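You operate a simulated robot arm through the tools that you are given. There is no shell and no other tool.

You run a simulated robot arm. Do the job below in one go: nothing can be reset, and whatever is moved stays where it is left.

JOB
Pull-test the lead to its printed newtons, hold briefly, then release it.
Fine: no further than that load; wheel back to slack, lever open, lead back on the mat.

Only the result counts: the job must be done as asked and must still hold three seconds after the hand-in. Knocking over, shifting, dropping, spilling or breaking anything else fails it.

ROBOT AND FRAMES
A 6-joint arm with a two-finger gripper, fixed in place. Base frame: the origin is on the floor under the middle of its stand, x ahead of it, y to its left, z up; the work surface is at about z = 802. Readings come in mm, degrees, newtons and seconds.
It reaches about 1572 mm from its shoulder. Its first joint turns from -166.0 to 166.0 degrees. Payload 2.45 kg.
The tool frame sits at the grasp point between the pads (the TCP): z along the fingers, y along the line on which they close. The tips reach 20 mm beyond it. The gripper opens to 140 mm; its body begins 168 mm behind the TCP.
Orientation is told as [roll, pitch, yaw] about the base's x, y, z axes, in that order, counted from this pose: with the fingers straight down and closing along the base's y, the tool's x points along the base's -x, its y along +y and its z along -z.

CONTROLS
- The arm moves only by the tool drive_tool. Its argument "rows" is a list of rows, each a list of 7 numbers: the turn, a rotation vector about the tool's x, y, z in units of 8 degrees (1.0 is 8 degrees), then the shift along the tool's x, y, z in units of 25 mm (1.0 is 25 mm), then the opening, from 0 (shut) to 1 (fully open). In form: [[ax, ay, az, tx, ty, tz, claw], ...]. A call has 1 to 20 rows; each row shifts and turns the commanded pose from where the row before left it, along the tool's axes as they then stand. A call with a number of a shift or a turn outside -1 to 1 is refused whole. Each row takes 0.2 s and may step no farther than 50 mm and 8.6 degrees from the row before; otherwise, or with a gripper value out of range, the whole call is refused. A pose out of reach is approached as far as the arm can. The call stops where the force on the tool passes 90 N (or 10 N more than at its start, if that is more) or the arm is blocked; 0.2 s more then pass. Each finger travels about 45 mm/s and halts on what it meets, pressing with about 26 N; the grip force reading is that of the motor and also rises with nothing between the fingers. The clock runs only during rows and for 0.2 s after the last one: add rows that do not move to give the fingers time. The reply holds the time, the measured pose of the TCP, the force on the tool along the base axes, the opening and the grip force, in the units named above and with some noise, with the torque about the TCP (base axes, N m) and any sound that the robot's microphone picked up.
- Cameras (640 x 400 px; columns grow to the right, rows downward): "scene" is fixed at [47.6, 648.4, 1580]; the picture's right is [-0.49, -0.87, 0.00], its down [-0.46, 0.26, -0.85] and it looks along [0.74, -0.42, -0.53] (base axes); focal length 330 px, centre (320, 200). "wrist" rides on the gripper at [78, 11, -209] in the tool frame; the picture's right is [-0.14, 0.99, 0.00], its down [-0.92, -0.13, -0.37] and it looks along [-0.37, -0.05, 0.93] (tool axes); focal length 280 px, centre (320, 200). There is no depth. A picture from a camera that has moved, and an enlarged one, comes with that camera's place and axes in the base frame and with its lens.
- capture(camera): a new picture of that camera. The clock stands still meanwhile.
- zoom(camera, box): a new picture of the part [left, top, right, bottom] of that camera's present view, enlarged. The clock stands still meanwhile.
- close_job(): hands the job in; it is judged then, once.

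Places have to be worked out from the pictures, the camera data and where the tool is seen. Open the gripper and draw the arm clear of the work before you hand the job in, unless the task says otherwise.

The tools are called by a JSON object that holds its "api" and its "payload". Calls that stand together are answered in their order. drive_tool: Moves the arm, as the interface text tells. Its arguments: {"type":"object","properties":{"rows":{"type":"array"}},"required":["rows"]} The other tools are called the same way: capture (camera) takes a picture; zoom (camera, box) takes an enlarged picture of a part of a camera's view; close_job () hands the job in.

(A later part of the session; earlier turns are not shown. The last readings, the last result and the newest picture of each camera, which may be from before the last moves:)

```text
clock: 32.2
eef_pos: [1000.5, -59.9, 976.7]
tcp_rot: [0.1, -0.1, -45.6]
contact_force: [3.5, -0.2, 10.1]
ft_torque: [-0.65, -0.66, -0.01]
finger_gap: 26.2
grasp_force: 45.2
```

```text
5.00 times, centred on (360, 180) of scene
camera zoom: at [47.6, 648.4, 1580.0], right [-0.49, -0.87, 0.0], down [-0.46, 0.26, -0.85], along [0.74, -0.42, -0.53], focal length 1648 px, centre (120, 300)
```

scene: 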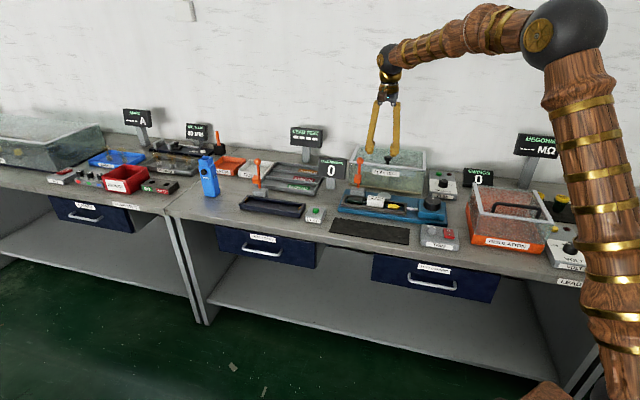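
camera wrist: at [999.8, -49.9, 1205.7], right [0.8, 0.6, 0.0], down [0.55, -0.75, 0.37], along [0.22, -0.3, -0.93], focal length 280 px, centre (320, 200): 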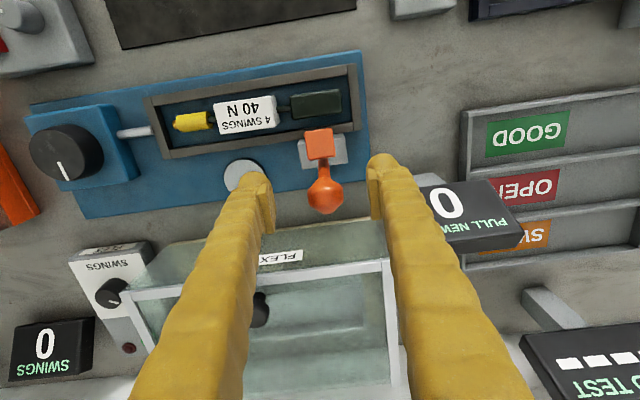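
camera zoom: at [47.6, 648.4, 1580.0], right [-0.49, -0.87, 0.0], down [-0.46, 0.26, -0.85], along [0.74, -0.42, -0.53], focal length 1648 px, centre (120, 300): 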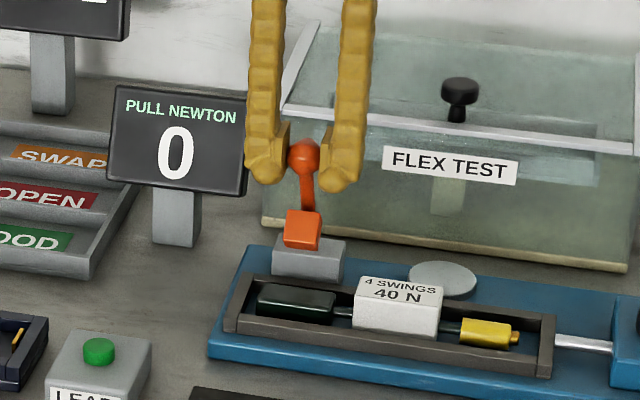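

The arc fits R≈138 mm with small forces. The gap has dropped to 26.2 mm, so the ball may be slipping a little in the pads, and I'll check the wrist view.

{"api": "zoom", "payload": {"camera": "wrist", "box": [220, 100, 420, 250]}}

{"api": "zoom", "payload": {"camera": "scene", "box": [340, 150, 390, 200]}}

```text
2.67 times, centred on (320, 175) of wrist
camera zoom: at [952.4, 2.9, 1184.7], right [0.8, 0.6, 0.0], down [0.55, -0.75, 0.37], along [0.22, -0.3, -0.93], focal length 748 px, centre (320, 267)
```

zoom: 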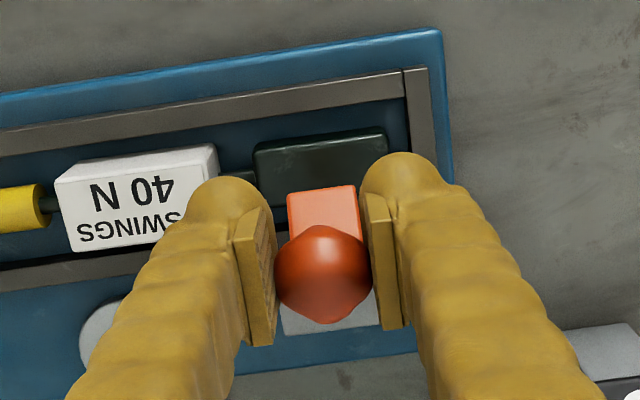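

```text
8.00 times, centred on (365, 175) of scene
camera zoom: at [47.6, 648.4, 1580.0], right [-0.49, -0.87, 0.0], down [-0.46, 0.26, -0.85], along [0.74, -0.42, -0.53], focal length 2636 px, centre (-40, 400)
```

zoom: 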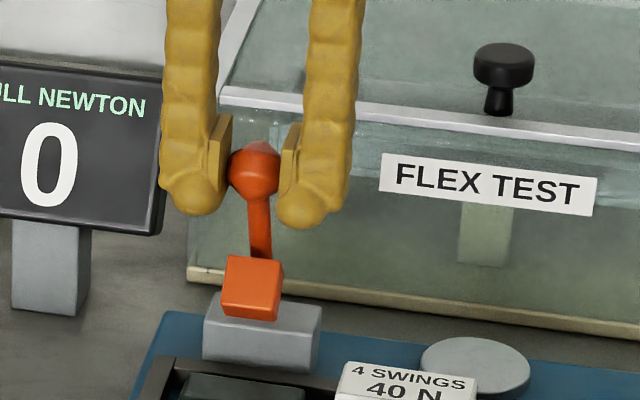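

The ball is about 7 mm above the TCP but still between the pads. It sits near w'≈-746, z≈984, which gives the pivot at z≈856 and R≈144. I'll continue along that circle to about 50°.

{"api": "drive_tool", "payload": {"rows": [[0, 0, 0, 0.332, 0, 0.2, 0.15], [0, 0, 0, 0.332, 0, 0.2, 0.15], [0, 0, 0, 0.294, 0, 0.236, 0.15], [0, 0, 0, 0.294, 0, 0.236, 0.15], [0, 0, 0, 0.26, 0, 0.272, 0.15], [0, 0, 0, 0.26, 0, 0.272, 0.15], [0, 0, 0, 0, 0, 0, 0.15]]}}

{"api": "zoom", "payload": {"camera": "wrist", "box": [220, 100, 420, 250]}}

{"api": "zoom", "payload": {"camera": "scene", "box": [320, 150, 400, 214]}}

```text
clock: 33.8
eef_pos: [970.4, -29.9, 938.2]
tcp_rot: [0.1, -0.2, -45.6]
contact_force: [25.4, 4.4, 1.6]
ft_torque: [-0.89, -1.03, 0.16]
finger_gap: 25.5
grasp_force: 45.3
```

```text
2.67 times, centred on (320, 175) of wrist
camera zoom: at [922.2, 33.3, 1147.6], right [0.8, 0.6, 0.0], down [0.55, -0.75, 0.37], along [0.22, -0.3, -0.93], focal length 748 px, centre (320, 267)
```

zoom: 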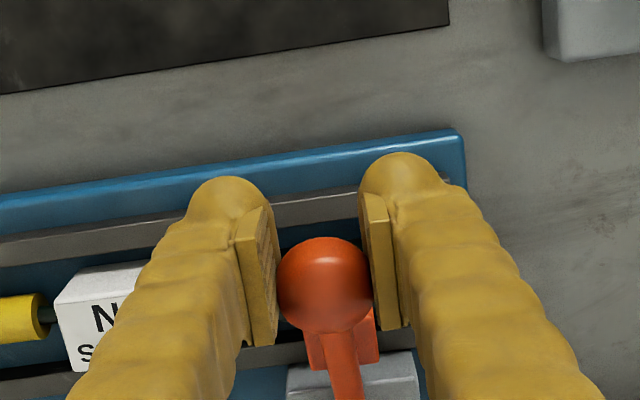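

```text
6.25 times, centred on (360, 182) of scene
camera zoom: at [47.6, 648.4, 1580.0], right [-0.49, -0.87, 0.0], down [-0.46, 0.26, -0.85], along [0.74, -0.42, -0.53], focal length 2060 px, centre (70, 312)
```

zoom: 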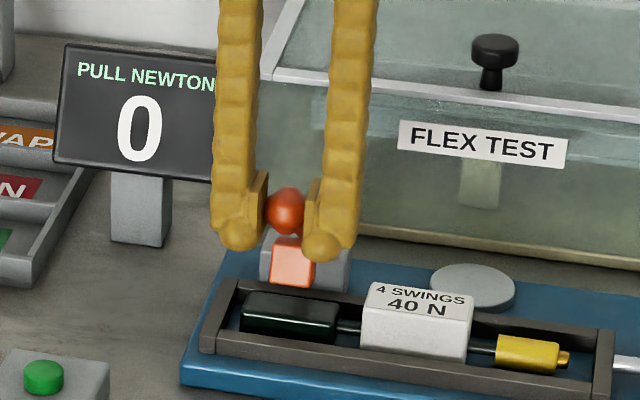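

The lever is at about 49° and moving smoothly. I'll continue to about 65°, keeping the pads closer to the ball's centre.

{"api": "drive_tool", "payload": {"rows": [[0, 0, 0, 0.208, 0.03, 0.264, 0.15], [0, 0, 0, 0.208, 0.01, 0.264, 0.15], [0, 0, 0, 0.18, 0, 0.32, 0.15], [0, 0, 0, 0.18, 0, 0.32, 0.15], [0, 0, 0, 0, 0, 0, 0.15]]}}

{"api": "zoom", "payload": {"camera": "wrist", "box": [220, 100, 420, 250]}}

{"api": "zoom", "payload": {"camera": "scene", "box": [320, 150, 400, 214]}}

```text
clock: 35.0
eef_pos: [957.0, -16.0, 909.1]
tcp_rot: [-0.1, 0.0, -45.6]
contact_force: [12.9, -23.8, -4.1]
ft_torque: [-0.59, -0.63, -0.11]
finger_gap: 25.4
grasp_force: 45.6
```

```text
2.67 times, centred on (320, 175) of wrist
camera zoom: at [910.2, 46.0, 1118.1], right [0.8, 0.59, 0.0], down [0.55, -0.75, 0.37], along [0.22, -0.3, -0.93], focal length 748 px, centre (320, 267)
```

zoom: 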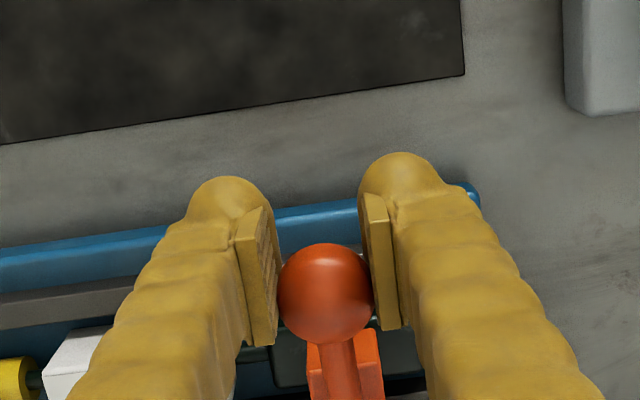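

```text
6.25 times, centred on (360, 182) of scene
camera zoom: at [47.6, 648.4, 1580.0], right [-0.49, -0.87, 0.0], down [-0.46, 0.26, -0.85], along [0.74, -0.42, -0.53], focal length 2060 px, centre (70, 312)
```

zoom: 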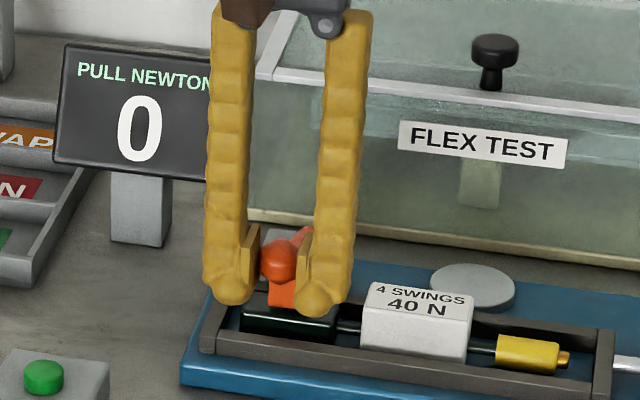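

The lever is at about 64° and its jaw is close to the green plug. I'll continue downward in smaller steps, watching for the force rise when the clamp seats.

{"api": "drive_tool", "payload": {"rows": [[0, 0, 0, 0.06, 0, 0.27, 0.15], [0, 0, 0, 0.06, 0, 0.27, 0.15], [0, 0, 0, 0, 0, 0, 0.15]]}}

{"api": "zoom", "payload": {"camera": "wrist", "box": [220, 100, 420, 250]}}

{"api": "zoom", "payload": {"camera": "scene", "box": [320, 150, 400, 214]}}

```text
clock: 35.8
eef_pos: [954.4, -13.2, 897.3]
tcp_rot: [0.1, 0.0, -45.6]
contact_force: [-15.8, -29.6, 47.4]
ft_torque: [-0.61, -0.32, -0.41]
finger_gap: 25.6
grasp_force: 44.6
```

```text
2.67 times, centred on (320, 175) of wrist
camera zoom: at [907.1, 48.8, 1106.9], right [0.8, 0.59, 0.0], down [0.55, -0.75, 0.37], along [0.22, -0.3, -0.93], focal length 748 px, centre (320, 267)
```

zoom: 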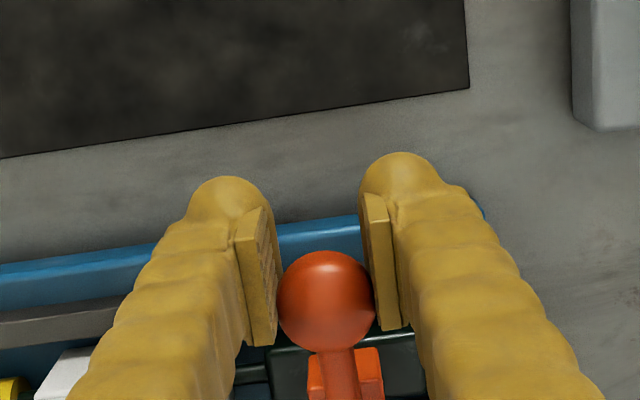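

```text
6.25 times, centred on (360, 182) of scene
camera zoom: at [47.6, 648.4, 1580.0], right [-0.49, -0.87, 0.0], down [-0.46, 0.26, -0.85], along [0.74, -0.42, -0.53], focal length 2060 px, centre (70, 312)
```

zoom: 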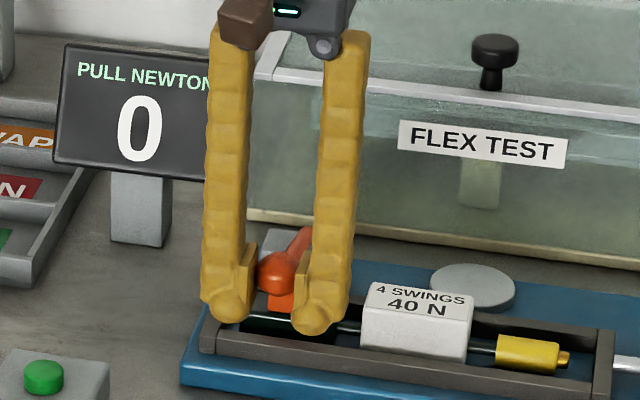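

The vertical force jumped to 47 N with the lever at about 68°, so the jaw seems to be resting on the green plug. I'll open the fingers and rise clear to see whether the lever stays down.

{"api": "drive_tool", "payload": {"rows": [[0, 0, 0, 0, 0, -0.1, 0.2], [0, 0, 0, 0, 0, -0.1, 0.3], [0, 0, 0, 0, 0, 0, 0.4], [0, 0, 0, 0, 0, 0, 0.45], [0, 0, 0, 0, 0, -1, 0.45], [0, 0, 0, 0, 0, -1, 0.45], [0, 0, 0, 0, 0, -1, 0.45], [0, 0, 0, 0, 0, 0, 0.45]]}}

{"api": "capture", "payload": {"camera": "wrist"}}

{"api": "zoom", "payload": {"camera": "scene", "box": [320, 150, 400, 214]}}

```text
clock: 37.6
eef_pos: [956.1, -12.9, 976.9]
tcp_rot: [0.1, -0.1, -45.7]
contact_force: [0.5, -0.3, -0.3]
ft_torque: [0.0, 0.0, -0.01]
finger_gap: 62.9
grasp_force: 0.2
```

```text
taken
camera wrist: at [908.0, 49.9, 1184.8], right [0.8, 0.6, 0.0], down [0.55, -0.75, 0.37], along [0.22, -0.3, -0.93], focal length 280 px, centre (320, 200)
```

wrist: 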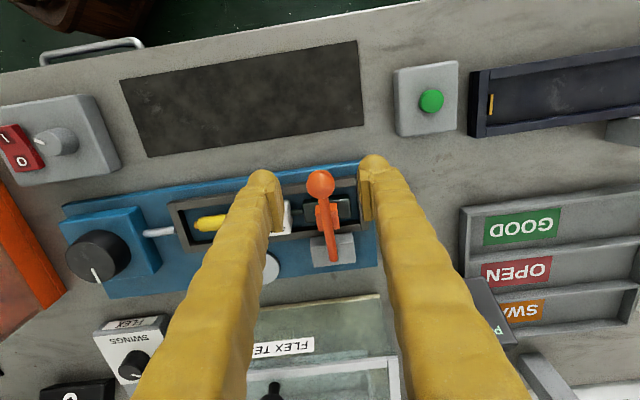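

```text
6.25 times, centred on (360, 182) of scene
camera zoom: at [47.6, 648.4, 1580.0], right [-0.49, -0.87, 0.0], down [-0.46, 0.26, -0.85], along [0.74, -0.42, -0.53], focal length 2060 px, centre (70, 312)
```

zoom: 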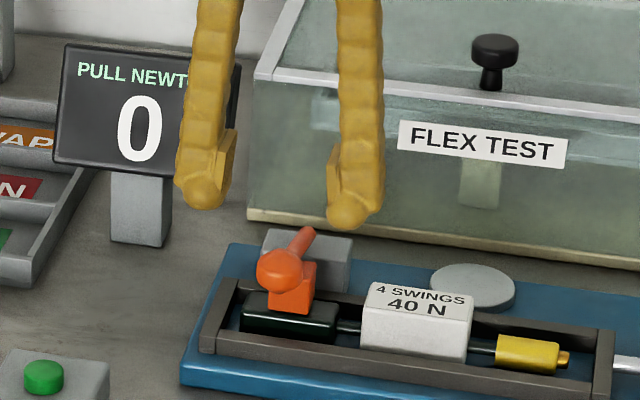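

The lever stays down with its jaw on the green plug. I'll enlarge both views to see whether the jaw is fully seated.

{"api": "zoom", "payload": {"camera": "scene", "box": [340, 180, 388, 210]}}

{"api": "zoom", "payload": {"camera": "wrist", "box": [260, 150, 380, 280]}}

```text
13.33 times, centred on (364, 195) of scene
camera zoom: at [47.6, 648.4, 1580.0], right [-0.49, -0.87, 0.0], down [-0.46, 0.26, -0.85], along [0.74, -0.42, -0.53], focal length 4394 px, centre (-267, 267)
```

zoom: 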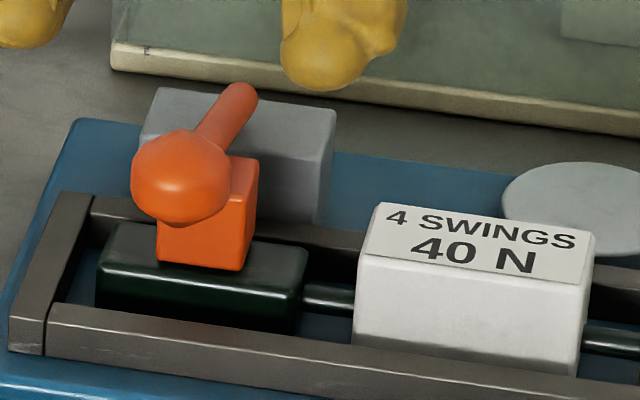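

```text
3.08 times, centred on (320, 215) of wrist
camera zoom: at [908.0, 49.9, 1184.8], right [0.8, 0.6, 0.0], down [0.55, -0.75, 0.37], along [0.22, -0.3, -0.93], focal length 863 px, centre (320, 154)
```

zoom: 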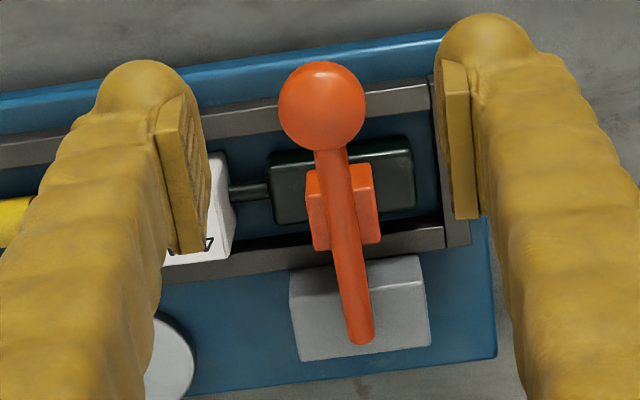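

The jaw is seated squarely on the green plug, so the lever is closed. Next I rise to z≈1020 and travel along the cradle axis to above the wheel, near (786,-284), opening the gripper wider on the way.

{"api": "drive_tool", "payload": {"rows": [[0, 0, 0, 0, 0, -0.86, 0.5], [0, 0, 0, 0, 0, -0.86, 0.6], [0, 0, 0, -0.228, -0.954, 0, 0.8], [0, 0, 0, -0.228, -0.954, 0, 0.8], [0, 0, 0, -0.228, -0.954, 0, 0.8], [0, 0, 0, -0.228, -0.954, 0, 0.8], [0, 0, 0, -0.228, -0.954, 0, 0.8], [0, 0, 0, -0.228, -0.954, 0, 0.8], [0, 0, 0, -0.228, -0.954, 0, 0.8], [0, 0, 0, -0.228, -0.954, 0, 0.8], [0, 0, 0, -0.228, -0.954, 0, 0.8], [0, 0, 0, -0.228, -0.954, 0, 0.8], [0, 0, 0, -0.228, -0.954, 0, 0.8], [0, 0, 0, -0.228, -0.954, 0, 0.8], [0, 0, 0, -0.228, -0.954, 0, 0.8], [0, 0, 0, 0, 0, 0, 0.8]]}}

{"api": "capture", "payload": {"camera": "wrist"}}

{"api": "capture", "payload": {"camera": "scene"}}

```text
clock: 41.0
eef_pos: [785.1, -282.0, 1020.0]
tcp_rot: [0.0, 0.0, -45.6]
contact_force: [0.4, -0.5, -0.1]
ft_torque: [0.01, 0.0, 0.01]
finger_gap: 111.9
grasp_force: 0.0
```

```text
taken
camera wrist: at [737.1, -220.5, 1228.6], right [0.8, 0.6, 0.0], down [0.55, -0.75, 0.37], along [0.22, -0.3, -0.93], focal length 280 px, centre (320, 200)
```

wrist: 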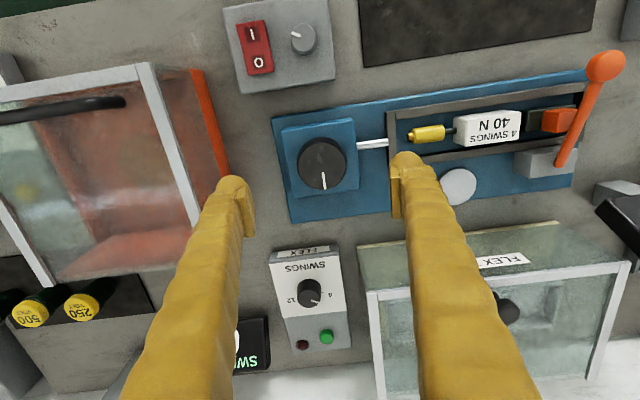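

```text
taken
```

scene: 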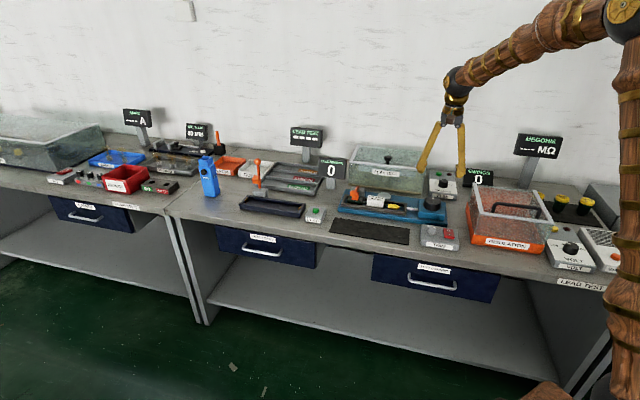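

The wheel appears nearly straight below the TCP. I'll zoom in to refine its centre and note the pointer position.

{"api": "zoom", "payload": {"camera": "wrist", "box": [270, 110, 370, 210]}}

{"api": "zoom", "payload": {"camera": "scene", "box": [400, 180, 464, 220]}}

```text
4.00 times, centred on (320, 160) of wrist
camera zoom: at [737.1, -220.5, 1228.6], right [0.8, 0.6, 0.0], down [0.55, -0.75, 0.37], along [0.22, -0.3, -0.93], focal length 1122 px, centre (320, 360)
```

zoom: 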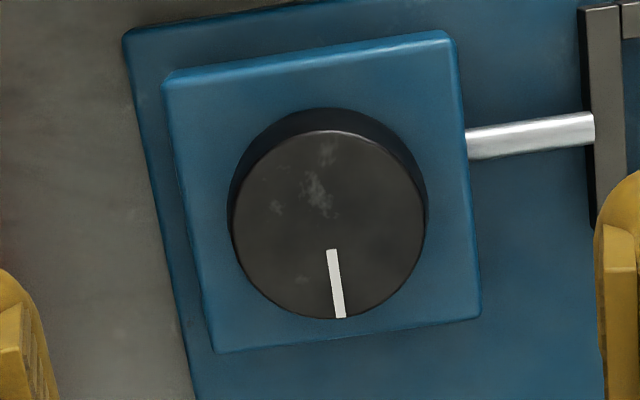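

```text
10.00 times, centred on (432, 200) of scene
camera zoom: at [47.6, 648.4, 1580.0], right [-0.49, -0.87, 0.0], down [-0.46, 0.26, -0.85], along [0.74, -0.42, -0.53], focal length 3295 px, centre (-800, 200)
```

zoom: 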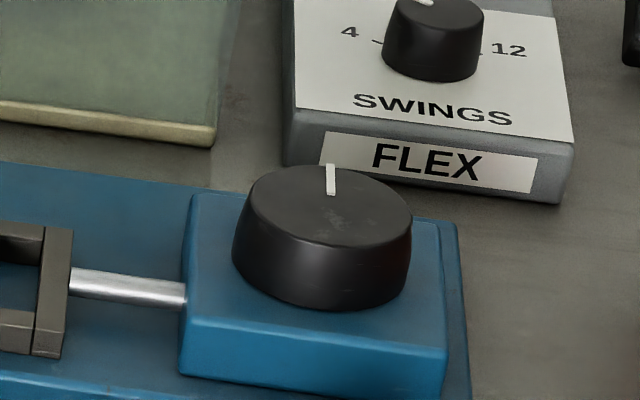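

From this view the wheel's top centre is near u'≈363, w'≈-760 with a diameter of about 60 mm. Its pointer currently points to the back. I'll shift about 6 mm back and descend to z≈930 to re-measure from close range.

{"api": "drive_tool", "payload": {"rows": [[0, 0, 0, -0.24, 0, 0.9, 0.8], [0, 0, 0, 0, 0, 0.9, 0.8], [0, 0, 0, 0, 0, 0.9, 0.8], [0, 0, 0, 0, 0, 0.9, 0.8], [0, 0, 0, 0, 0, 0, 0.8]]}}

{"api": "capture", "payload": {"camera": "wrist"}}

{"api": "zoom", "payload": {"camera": "scene", "box": [390, 160, 486, 220]}}

```text
clock: 42.2
eef_pos: [790.5, -289.5, 929.0]
tcp_rot: [0.0, 0.0, -45.6]
contact_force: [-0.6, 0.0, -0.2]
ft_torque: [0.04, -0.01, -0.02]
finger_gap: 112.1
grasp_force: 0.1
```

```text
taken
camera wrist: at [742.0, -226.2, 1138.1], right [0.8, 0.6, 0.0], down [0.55, -0.75, 0.37], along [0.22, -0.3, -0.93], focal length 280 px, centre (320, 200)
```

wrist: 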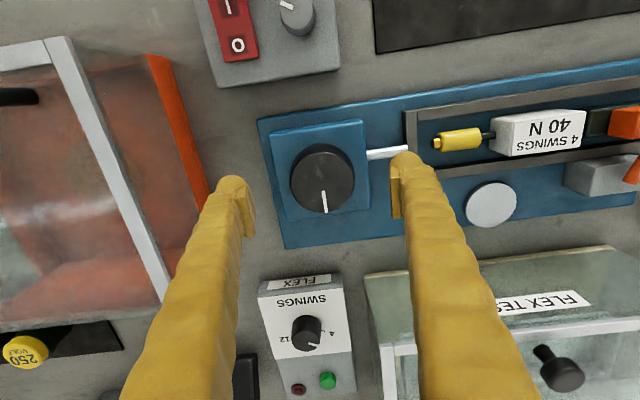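

```text
6.67 times, centred on (438, 190) of scene
camera zoom: at [47.6, 648.4, 1580.0], right [-0.49, -0.87, 0.0], down [-0.46, 0.26, -0.85], along [0.74, -0.42, -0.53], focal length 2197 px, centre (-467, 267)
```

zoom: 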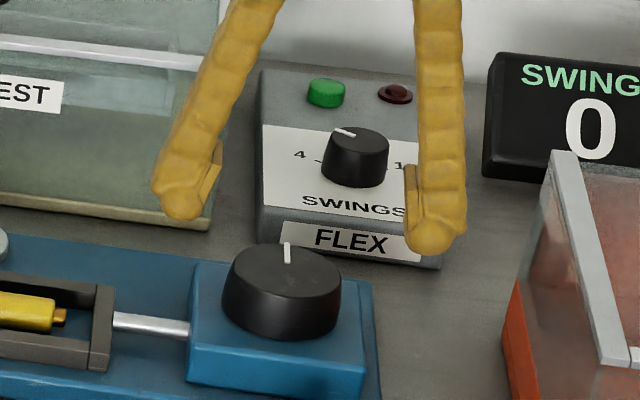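

The wheel is now nearly centred. One more enlargement will pin the centre before I lower the fingers around it.

{"api": "zoom", "payload": {"camera": "wrist", "box": [260, 120, 380, 240]}}

```text
3.33 times, centred on (320, 180) of wrist
camera zoom: at [742.0, -226.2, 1138.1], right [0.8, 0.6, 0.0], down [0.55, -0.75, 0.37], along [0.22, -0.3, -0.93], focal length 935 px, centre (320, 267)
```

zoom: 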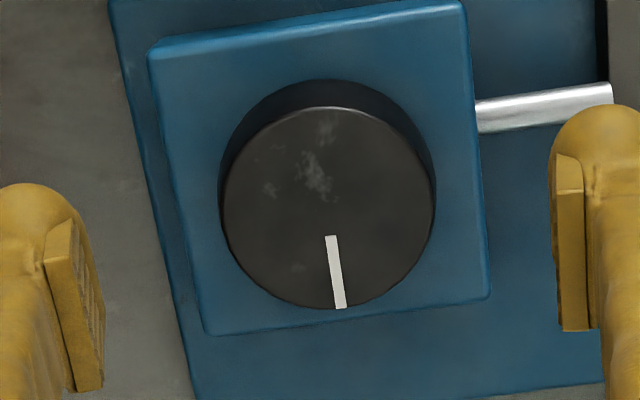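

The wheel's centre is within 1.5 mm of the TCP, with top radius about 29 mm and top z≈890. I'll descend to z≈888 and close on it.

{"api": "drive_tool", "payload": {"rows": [[0, 0, 0, -0.06, 0.02, 0.82, 0.8], [0, 0, 0, 0, 0, 0.82, 0.8], [0, 0, 0, 0, 0, 0, 0.7], [0, 0, 0, 0, 0, 0, 0.6], [0, 0, 0, 0, 0, 0, 0.5], [0, 0, 0, 0, 0, 0, 0.4], [0, 0, 0, 0, 0, 0, 0.36], [0, 0, 0, 0, 0, 0, 0.36]]}}

{"api": "capture", "payload": {"camera": "wrist"}}

{"api": "zoom", "payload": {"camera": "scene", "box": [320, 140, 480, 240]}}

```text
clock: 44.0
eef_pos: [792.5, -290.6, 887.4]
tcp_rot: [0.0, 0.0, -45.7]
contact_force: [15.8, 15.2, -3.5]
ft_torque: [0.23, -0.19, 0.08]
finger_gap: 60.3
grasp_force: 39.7
```

```text
taken
camera wrist: at [744.0, -227.0, 1096.5], right [0.8, 0.6, 0.0], down [0.55, -0.75, 0.37], along [0.22, -0.3, -0.93], focal length 280 px, centre (320, 200)
```

wrist: 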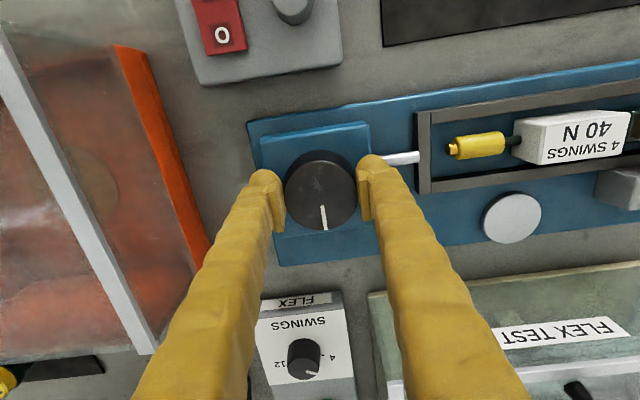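

```text
4.00 times, centred on (400, 190) of scene
camera zoom: at [47.6, 648.4, 1580.0], right [-0.49, -0.87, 0.0], down [-0.46, 0.26, -0.85], along [0.74, -0.42, -0.53], focal length 1318 px, centre (0, 240)
```

zoom: 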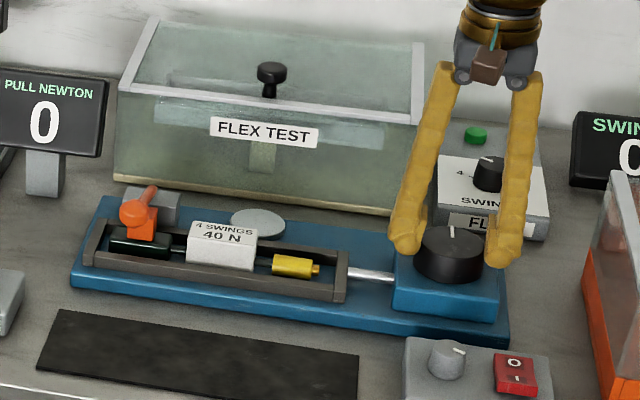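

The wheel is gripped (gap 60.3 mm) with a 22 N side push along +u', so I'll shift 1.5 mm that way. Then I try a small clockwise turn of 8° and read the display.

{"api": "drive_tool", "payload": {"rows": [[0, 0, 0, 0, 0.07, 0, 0.36], [0, 0, 0.5, 0, 0, 0, 0.36], [0, 0, 0.5, 0, 0, 0, 0.36], [0, 0, 0, 0, 0, 0, 0.36]]}}

{"api": "zoom", "payload": {"camera": "scene", "box": [320, 140, 480, 240]}}

```text
clock: 45.0
eef_pos: [792.1, -289.1, 888.4]
tcp_rot: [-0.1, 0.1, -53.6]
contact_force: [-13.3, -47.4, -7.8]
ft_torque: [0.22, 0.11, -0.13]
finger_gap: 60.6
grasp_force: 45.3
```

```text
4.00 times, centred on (400, 190) of scene
camera zoom: at [47.6, 648.4, 1580.0], right [-0.49, -0.87, 0.0], down [-0.46, 0.26, -0.85], along [0.74, -0.42, -0.53], focal length 1318 px, centre (0, 240)
```

zoom: 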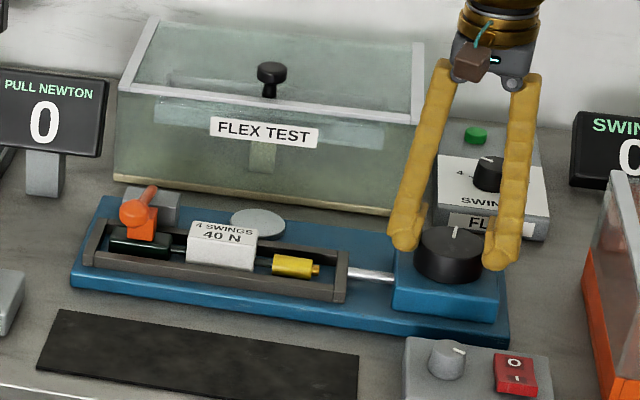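

The display still shows 0 and the side force has overshot to about -43 N, so my shift was too big. I'll check how far the pointer turned.

{"api": "zoom", "payload": {"camera": "wrist", "box": [260, 120, 380, 240]}}

{"api": "zoom", "payload": {"camera": "scene", "box": [400, 180, 464, 220]}}

```text
3.33 times, centred on (320, 180) of wrist
camera zoom: at [754.3, -220.0, 1096.7], right [0.88, 0.48, 0.0], down [0.44, -0.82, 0.37], along [0.18, -0.32, -0.93], focal length 935 px, centre (320, 267)
```

zoom: 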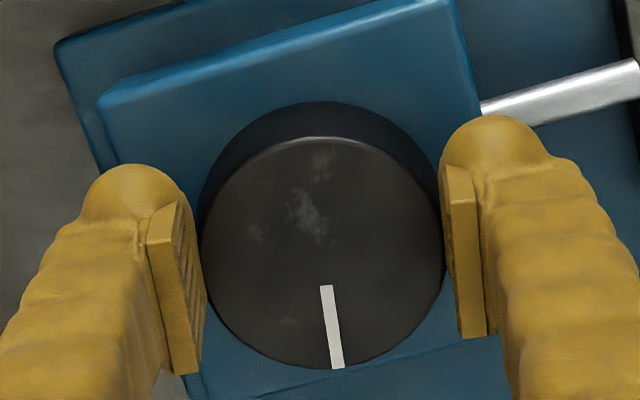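

```text
10.00 times, centred on (432, 200) of scene
camera zoom: at [47.6, 648.4, 1580.0], right [-0.49, -0.87, 0.0], down [-0.46, 0.26, -0.85], along [0.74, -0.42, -0.53], focal length 3295 px, centre (-800, 200)
```

zoom: 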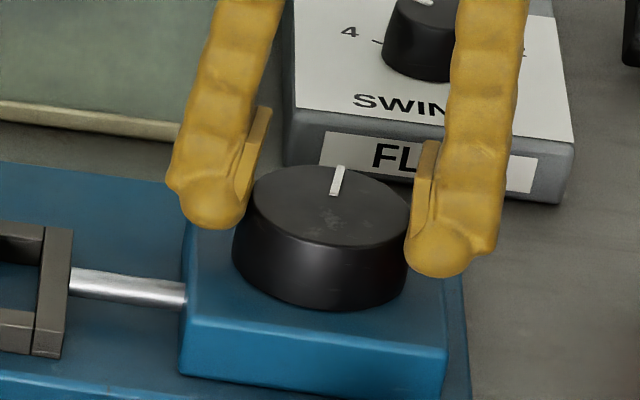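

The wheel turned freely with the gripper by 8° clockwise and the reading is still 0. I'll correct the side offset by 1 mm and turn another 8° clockwise.

{"api": "drive_tool", "payload": {"rows": [[0, 0, 0, -0.03, -0.04, 0, 0.36], [0, 0, 0.5, 0, 0, 0, 0.36], [0, 0, 0.5, 0, 0, 0, 0.36], [0, 0, 0, 0, 0, 0, 0.36]]}}

{"api": "zoom", "payload": {"camera": "scene", "box": [320, 140, 480, 240]}}

```text
clock: 46.0
eef_pos: [792.8, -288.4, 888.7]
tcp_rot: [0.0, 0.1, -61.7]
contact_force: [-10.5, -33.6, -13.0]
ft_torque: [-0.27, 0.09, -0.11]
finger_gap: 60.1
grasp_force: 45.6
```

```text
4.00 times, centred on (400, 190) of scene
camera zoom: at [47.6, 648.4, 1580.0], right [-0.49, -0.87, 0.0], down [-0.46, 0.26, -0.85], along [0.74, -0.42, -0.53], focal length 1318 px, centre (0, 240)
```

zoom: 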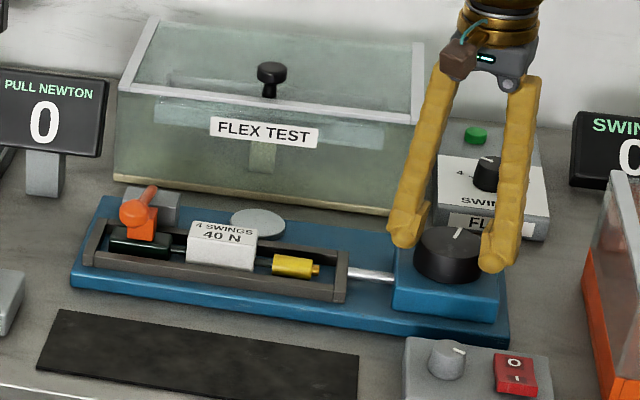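

Reading still 0 after 16° clockwise. I'll continue another 16° in small steps, trimming the side offset, and check the display again.

{"api": "drive_tool", "payload": {"rows": [[0, 0, 0, -0.03, -0.03, 0, 0.36], [0, 0, 0.5, 0, 0, 0, 0.36], [0, 0, 0.5, 0, 0, 0, 0.36], [0, 0, 0.5, 0, 0, 0, 0.36], [0, 0, 0, 0, 0, 0, 0.36]]}}

{"api": "zoom", "payload": {"camera": "scene", "box": [320, 140, 480, 240]}}

```text
clock: 47.2
eef_pos: [793.2, -288.3, 887.4]
tcp_rot: [0.1, 0.1, -73.6]
contact_force: [36.1, 27.6, -13.2]
ft_torque: [0.39, -0.21, 0.23]
finger_gap: 60.1
grasp_force: 45.0
```

```text
4.00 times, centred on (400, 190) of scene
camera zoom: at [47.6, 648.4, 1580.0], right [-0.49, -0.87, 0.0], down [-0.46, 0.26, -0.85], along [0.74, -0.42, -0.53], focal length 1318 px, centre (0, 240)
```

zoom: 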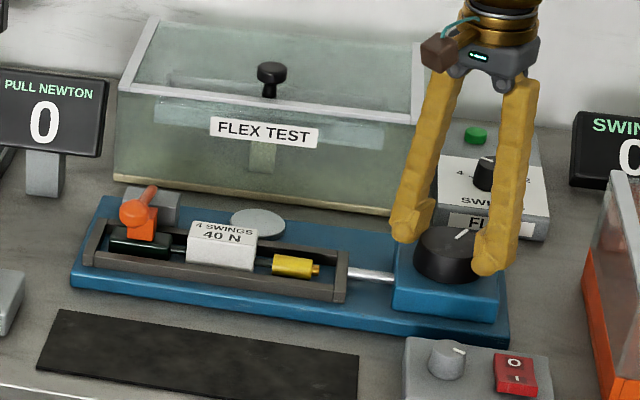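

Still 0 at 28°. I'll trim the side force (shift back about 1 mm) and continue clockwise in 6° steps with a reading after each pair.

{"api": "drive_tool", "payload": {"rows": [[0, 0, 0, 0.02, 0.035, 0, 0.36], [0, 0, 0.5, 0, 0, 0, 0.36], [0, 0, 0.5, 0, 0, 0, 0.36], [0, 0, 0, 0, 0, 0, 0.36]]}}

{"api": "zoom", "payload": {"camera": "scene", "box": [320, 140, 480, 240]}}

```text
clock: 48.2
eef_pos: [793.8, -287.9, 888.0]
tcp_rot: [0.1, -0.1, -81.5]
contact_force: [60.4, 22.8, -17.6]
ft_torque: [0.17, -0.11, 0.41]
finger_gap: 60.5
grasp_force: 44.9
```

```text
4.00 times, centred on (400, 190) of scene
camera zoom: at [47.6, 648.4, 1580.0], right [-0.49, -0.87, 0.0], down [-0.46, 0.26, -0.85], along [0.74, -0.42, -0.53], focal length 1318 px, centre (0, 240)
```

zoom: 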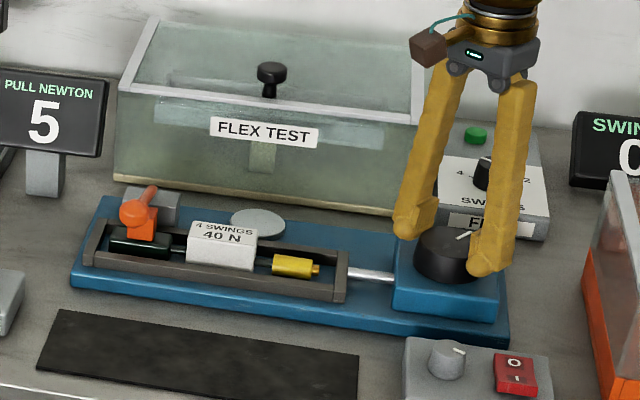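

The display now reads 5 N after 36° clockwise, so clockwise is the tightening direction. The side force has grown to about 64 N because of the off-centre grip. I'll open the fingers, see whether the wheel holds, and re-centre before going on.

{"api": "drive_tool", "payload": {"rows": [[0, 0, 0, 0, 0, 0, 0.45], [0, 0, 0, 0, 0, 0, 0.52], [0, 0, 0, 0, 0, 0, 0.56], [0, 0, 0, 0, 0, 0, 0.56]]}}

{"api": "zoom", "payload": {"camera": "scene", "box": [320, 140, 480, 240]}}

{"api": "zoom", "payload": {"camera": "wrist", "box": [240, 110, 400, 250]}}

```text
clock: 49.2
eef_pos: [792.0, -288.5, 888.6]
tcp_rot: [0.0, 0.0, -81.6]
contact_force: [-0.5, 0.4, 1.3]
ft_torque: [-0.01, 0.01, 0.0]
finger_gap: 78.3
grasp_force: 0.0
```

```text
4.00 times, centred on (400, 190) of scene
camera zoom: at [47.6, 648.4, 1580.0], right [-0.49, -0.87, 0.0], down [-0.46, 0.26, -0.85], along [0.74, -0.42, -0.53], focal length 1318 px, centre (0, 240)
```

zoom: 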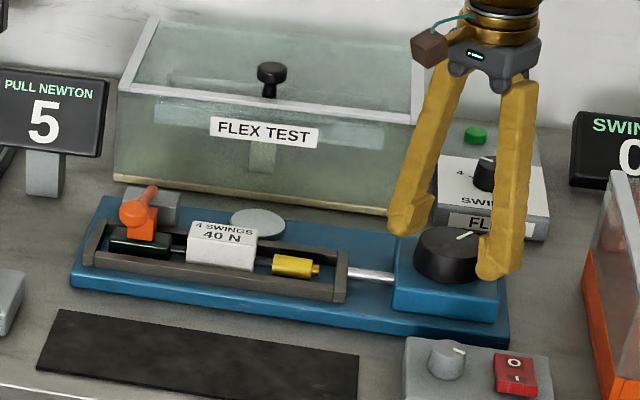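

```text
2.86 times, centred on (320, 180) of wrist
camera zoom: at [791.3, -209.8, 1097.2], right [1.0, 0.01, 0.0], down [0.01, -0.93, 0.37], along [0.0, -0.37, -0.93], focal length 801 px, centre (320, 257)
```

zoom: 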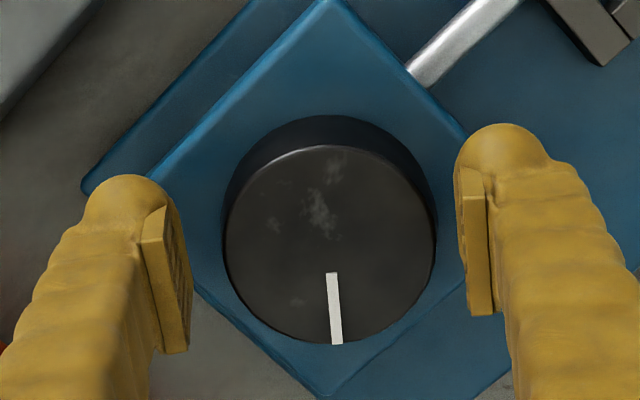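

The wheel stays put at 5 N with the fingers open. Its centre is about 2 mm along +x from the TCP, so I'll re-centre, rotate the open gripper back 45° to gain turning range, and look again before closing.

{"api": "drive_tool", "payload": {"rows": [[0, 0, 0, -0.03, 0.085, 0, 0.64], [0, 0, 0, 0, 0, 0, 0.64], [0, 0, -0.95, 0, 0, 0, 0.64], [0, 0, -0.95, 0, 0, 0, 0.64], [0, 0, -0.95, 0, 0, 0, 0.64], [0, 0, -0.95, 0, 0, 0, 0.64], [0, 0, -0.95, 0, 0, 0, 0.64], [0, 0, -0.95, 0, 0, 0, 0.64], [0, 0, 0, 0, 0, 0, 0.64]]}}

{"api": "zoom", "payload": {"camera": "wrist", "box": [240, 110, 400, 250]}}

{"api": "zoom", "payload": {"camera": "scene", "box": [320, 140, 480, 240]}}

```text
clock: 51.2
eef_pos: [795.2, -288.4, 889.5]
tcp_rot: [0.0, 0.0, -35.8]
contact_force: [0.0, -0.1, 0.0]
ft_torque: [-0.01, -0.03, 0.03]
finger_gap: 89.5
grasp_force: 0.0
```

```text
2.86 times, centred on (320, 180) of wrist
camera zoom: at [737.3, -234.6, 1096.9], right [0.69, 0.72, 0.0], down [0.67, -0.64, 0.37], along [0.27, -0.26, -0.93], focal length 801 px, centre (320, 257)
```

zoom: 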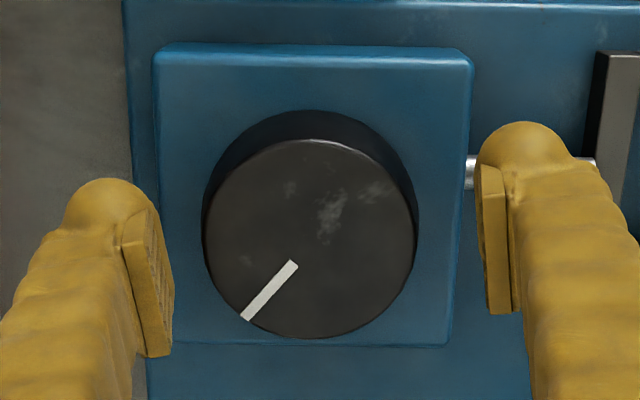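

```text
4.00 times, centred on (400, 190) of scene
camera zoom: at [47.6, 648.4, 1580.0], right [-0.49, -0.87, 0.0], down [-0.46, 0.26, -0.85], along [0.74, -0.42, -0.53], focal length 1318 px, centre (0, 240)
```

zoom: 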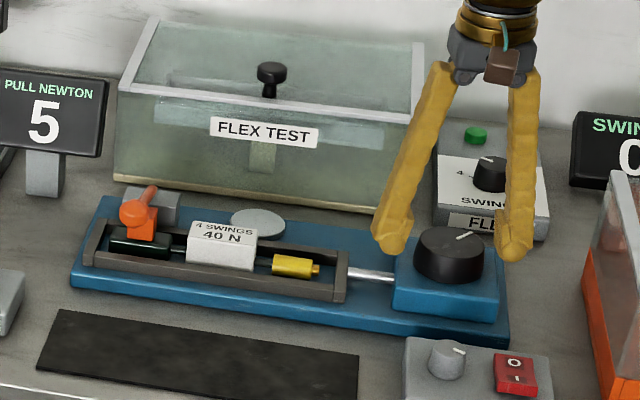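

The reading holds at 5 N. Averaging the views puts the wheel's centre at about (793,-290), so I'll shift 1.6 mm along the finger axis and close again.

{"api": "drive_tool", "payload": {"rows": [[0, 0, 0, 0.019, -0.063, 0, 0.56], [0, 0, 0, 0, 0, 0, 0.5], [0, 0, 0, 0, 0, 0, 0.44], [0, 0, 0, 0, 0, 0, 0.41], [0, 0, 0, 0, 0, 0, 0.4], [0, 0, 0, 0, 0, 0, 0.4]]}}

```text
clock: 52.6
eef_pos: [793.3, -290.7, 888.1]
tcp_rot: [-0.1, 0.0, -36.0]
contact_force: [-5.2, -10.1, 1.7]
ft_torque: [-0.11, 0.1, -0.08]
finger_gap: 64.4
grasp_force: 5.8
```

The fingers are still settling (gap 64.4 mm). I'll give them a moment at a slightly tighter setting.

{"api": "drive_tool", "payload": {"rows": [[0, 0, 0, 0, 0, 0, 0.38], [0, 0, 0, 0, 0, 0, 0.36]]}}

{"api": "zoom", "payload": {"camera": "scene", "box": [320, 140, 480, 240]}}

```text
clock: 53.2
eef_pos: [794.0, -289.4, 888.4]
tcp_rot: [0.0, 0.0, -35.9]
contact_force: [-11.3, -16.9, 1.6]
ft_torque: [-0.22, 0.14, -0.12]
finger_gap: 63.6
grasp_force: 9.6
```

```text
4.00 times, centred on (400, 190) of scene
camera zoom: at [47.6, 648.4, 1580.0], right [-0.49, -0.87, 0.0], down [-0.46, 0.26, -0.85], along [0.74, -0.42, -0.53], focal length 1318 px, centre (0, 240)
```

zoom: 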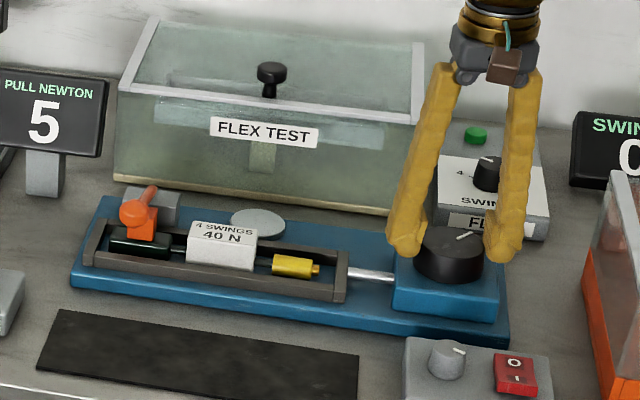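

Only the -y finger is touching (20 N along -y), so the wheel centre is about 1.6 mm further that way. I'll shift and let both fingers seat.

{"api": "drive_tool", "payload": {"rows": [[0, 0, 0, 0, -0.06, 0, 0.38], [0, 0, 0, 0, 0, 0, 0.36], [0, 0, 0, 0, 0, 0, 0.36]]}}

```text
clock: 54.0
eef_pos: [792.9, -291.6, 888.7]
tcp_rot: [0.0, 0.0, -36.0]
contact_force: [-7.0, -14.8, 4.4]
ft_torque: [-0.25, 0.17, 0.0]
finger_gap: 61.5
grasp_force: 7.9
```

Still a residual 16 N on the same side with the gap at 61.5 mm. I'll shift 0.8 mm more and wait for closure.

{"api": "drive_tool", "payload": {"rows": [[0, 0, 0, 0, -0.035, 0, 0.36], [0, 0, 0, 0, 0, 0, 0.36], [0, 0, 0, 0, 0, 0, 0.36]]}}

```text
clock: 54.8
eef_pos: [792.8, -291.6, 889.0]
tcp_rot: [0.1, 0.1, -36.1]
contact_force: [-11.3, -6.4, 16.9]
ft_torque: [-0.23, 0.14, -0.08]
finger_gap: 59.9
grasp_force: 44.7
```

Both pads are now seated (gap 59.9 mm, 45 N) with little side force. I'll turn 8° clockwise in two small rows and read the display.

{"api": "drive_tool", "payload": {"rows": [[0, 0, 0.5, 0, 0, 0, 0.36], [0, 0, 0.5, 0, 0, 0, 0.36], [0, 0, 0, 0, 0, 0, 0.36]]}}

{"api": "zoom", "payload": {"camera": "scene", "box": [320, 140, 480, 240]}}

```text
clock: 55.6
eef_pos: [793.5, -290.7, 888.5]
tcp_rot: [0.0, -0.1, -44.0]
contact_force: [-0.2, 9.3, 18.8]
ft_torque: [-0.1, 0.05, 0.0]
finger_gap: 60.3
grasp_force: 44.7
```

```text
4.00 times, centred on (400, 190) of scene
camera zoom: at [47.6, 648.4, 1580.0], right [-0.49, -0.87, 0.0], down [-0.46, 0.26, -0.85], along [0.74, -0.42, -0.53], focal length 1318 px, centre (0, 240)
```

zoom: 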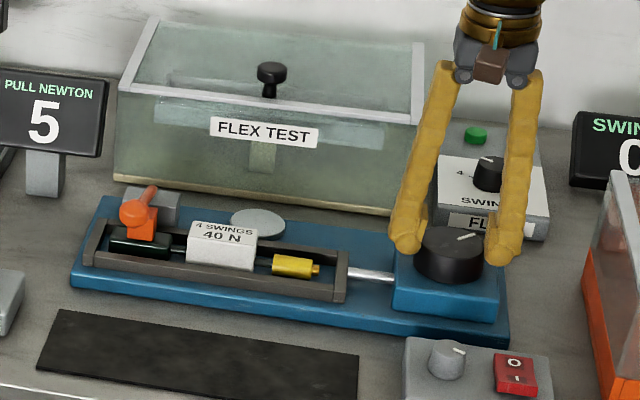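

The display still shows 5. I'll check whether the pointer followed the gripper or the pads slipped.

{"api": "zoom", "payload": {"camera": "scene", "box": [400, 180, 464, 220]}}

{"api": "zoom", "payload": {"camera": "wrist", "box": [240, 110, 400, 250]}}

```text
10.00 times, centred on (432, 200) of scene
camera zoom: at [47.6, 648.4, 1580.0], right [-0.49, -0.87, 0.0], down [-0.46, 0.26, -0.85], along [0.74, -0.42, -0.53], focal length 3295 px, centre (-800, 200)
```

zoom: 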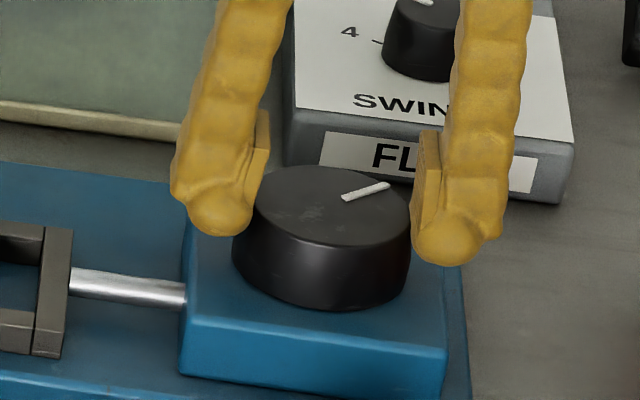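

```text
2.86 times, centred on (320, 180) of wrist
camera zoom: at [743.3, -229.4, 1097.2], right [0.79, 0.62, 0.0], down [0.57, -0.73, 0.37], along [0.23, -0.29, -0.93], focal length 801 px, centre (320, 257)
```

zoom: 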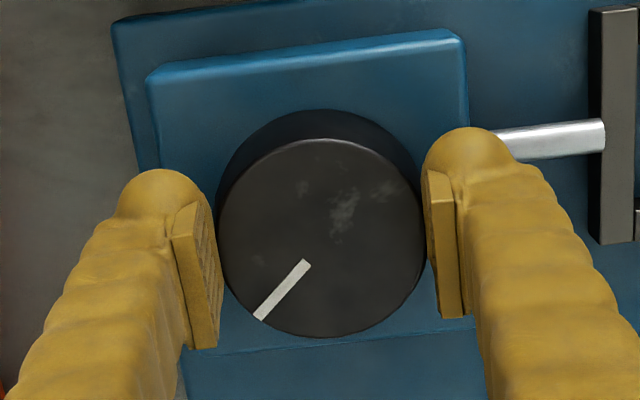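

The pointer followed the gripper, so the reading must be coarse or the gain low. I'll continue with another 8° clockwise and read again.

{"api": "drive_tool", "payload": {"rows": [[0, 0, 0.5, 0, 0, 0, 0.36], [0, 0, 0.5, 0, 0, 0, 0.36], [0, 0, 0, 0, 0, 0, 0.36]]}}

{"api": "zoom", "payload": {"camera": "scene", "box": [310, 140, 470, 240]}}

```text
clock: 56.4
eef_pos: [793.1, -290.1, 887.1]
tcp_rot: [0.1, -0.1, -52.0]
contact_force: [15.9, 22.2, 11.5]
ft_torque: [0.29, -0.31, 0.05]
finger_gap: 60.1
grasp_force: 45.2
```

```text
4.00 times, centred on (390, 190) of scene
camera zoom: at [47.6, 648.4, 1580.0], right [-0.49, -0.87, 0.0], down [-0.46, 0.26, -0.85], along [0.74, -0.42, -0.53], focal length 1318 px, centre (40, 240)
```

zoom: 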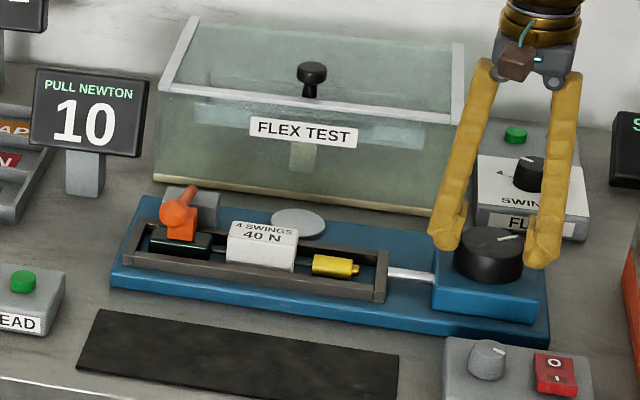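

The display now reads 10 at about 52° of turn, so it appears to step in 5 N increments at roughly 16° each. I'll continue in small steps and record where the steps change.

{"api": "drive_tool", "payload": {"rows": [[0, 0, 0.5, 0, 0.01, 0, 0.36], [0, 0, 0.5, 0, 0.01, 0, 0.36], [0, 0, 0, 0, 0, 0, 0.36]]}}

{"api": "zoom", "payload": {"camera": "scene", "box": [310, 140, 470, 240]}}

```text
clock: 57.2
eef_pos: [792.9, -290.1, 888.2]
tcp_rot: [0.1, -0.1, -59.9]
contact_force: [23.6, 40.5, 13.5]
ft_torque: [0.54, -0.35, 0.13]
finger_gap: 60.3
grasp_force: 44.9
```

```text
4.00 times, centred on (390, 190) of scene
camera zoom: at [47.6, 648.4, 1580.0], right [-0.49, -0.87, 0.0], down [-0.46, 0.26, -0.85], along [0.74, -0.42, -0.53], focal length 1318 px, centre (40, 240)
```

zoom: 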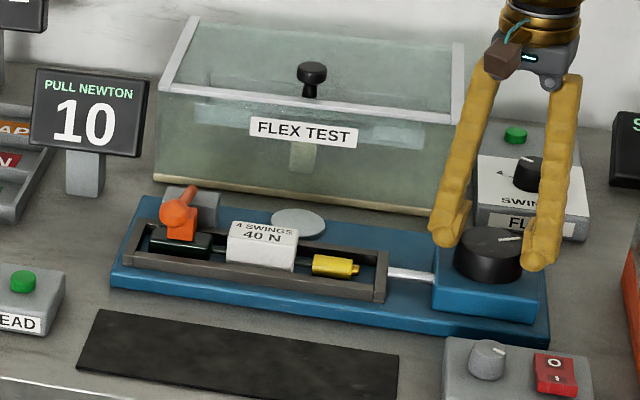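

Still 10 at 60°. I'll relieve the side force by moving about 1 mm along it, and turn 4° more.

{"api": "drive_tool", "payload": {"rows": [[0, 0, 0, 0.025, 0.04, 0, 0.36], [0, 0, 0.5, 0, 0, 0, 0.36], [0, 0, 0, 0, 0, 0, 0.36]]}}

{"api": "zoom", "payload": {"camera": "scene", "box": [310, 140, 470, 240]}}

```text
clock: 58.0
eef_pos: [793.4, -289.9, 888.4]
tcp_rot: [0.0, -0.1, -64.0]
contact_force: [24.4, 18.4, 6.6]
ft_torque: [0.11, -0.34, 0.05]
finger_gap: 59.8
grasp_force: 45.4
```

```text
4.00 times, centred on (390, 190) of scene
camera zoom: at [47.6, 648.4, 1580.0], right [-0.49, -0.87, 0.0], down [-0.46, 0.26, -0.85], along [0.74, -0.42, -0.53], focal length 1318 px, centre (40, 240)
```

zoom: 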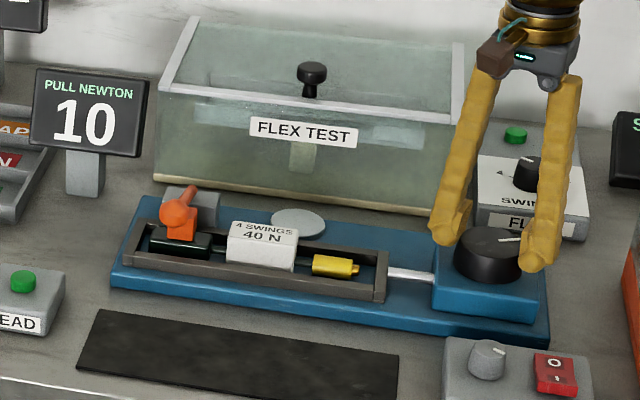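

Still 10 at about 64°. Another 4°.

{"api": "drive_tool", "payload": {"rows": [[0, 0, 0, 0.01, 0.02, 0, 0.36], [0, 0, 0.5, 0, 0, 0, 0.36], [0, 0, 0, 0, 0, 0, 0.36]]}}

{"api": "zoom", "payload": {"camera": "scene", "box": [310, 140, 470, 240]}}

{"api": "zoom", "payload": {"camera": "wrist", "box": [240, 110, 400, 250]}}

```text
clock: 58.8
eef_pos: [793.6, -290.1, 888.7]
tcp_rot: [0.1, -0.2, -68.0]
contact_force: [30.8, -1.5, 6.4]
ft_torque: [-0.1, -0.4, 0.06]
finger_gap: 60.1
grasp_force: 44.6
```

```text
4.00 times, centred on (390, 190) of scene
camera zoom: at [47.6, 648.4, 1580.0], right [-0.49, -0.87, 0.0], down [-0.46, 0.26, -0.85], along [0.74, -0.42, -0.53], focal length 1318 px, centre (40, 240)
```

zoom: 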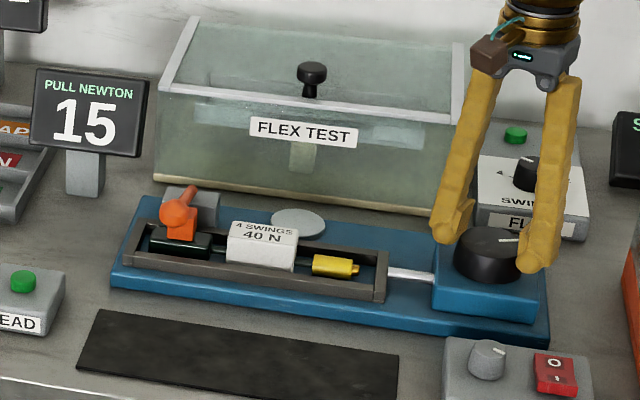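

```text
2.86 times, centred on (320, 180) of wrist
camera zoom: at [773.8, -214.1, 1097.1], right [0.97, 0.24, 0.0], down [0.23, -0.9, 0.37], along [0.09, -0.36, -0.93], focal length 801 px, centre (320, 257)
```

zoom: 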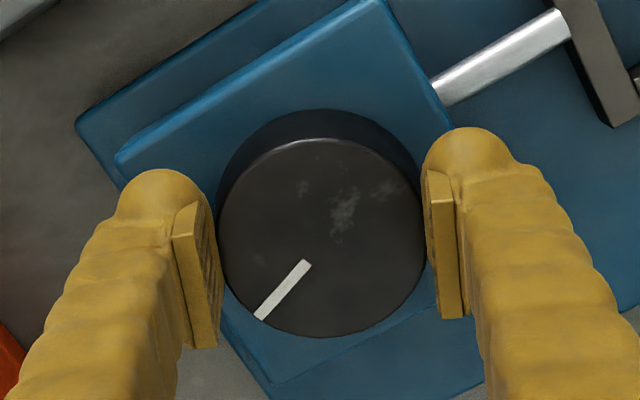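

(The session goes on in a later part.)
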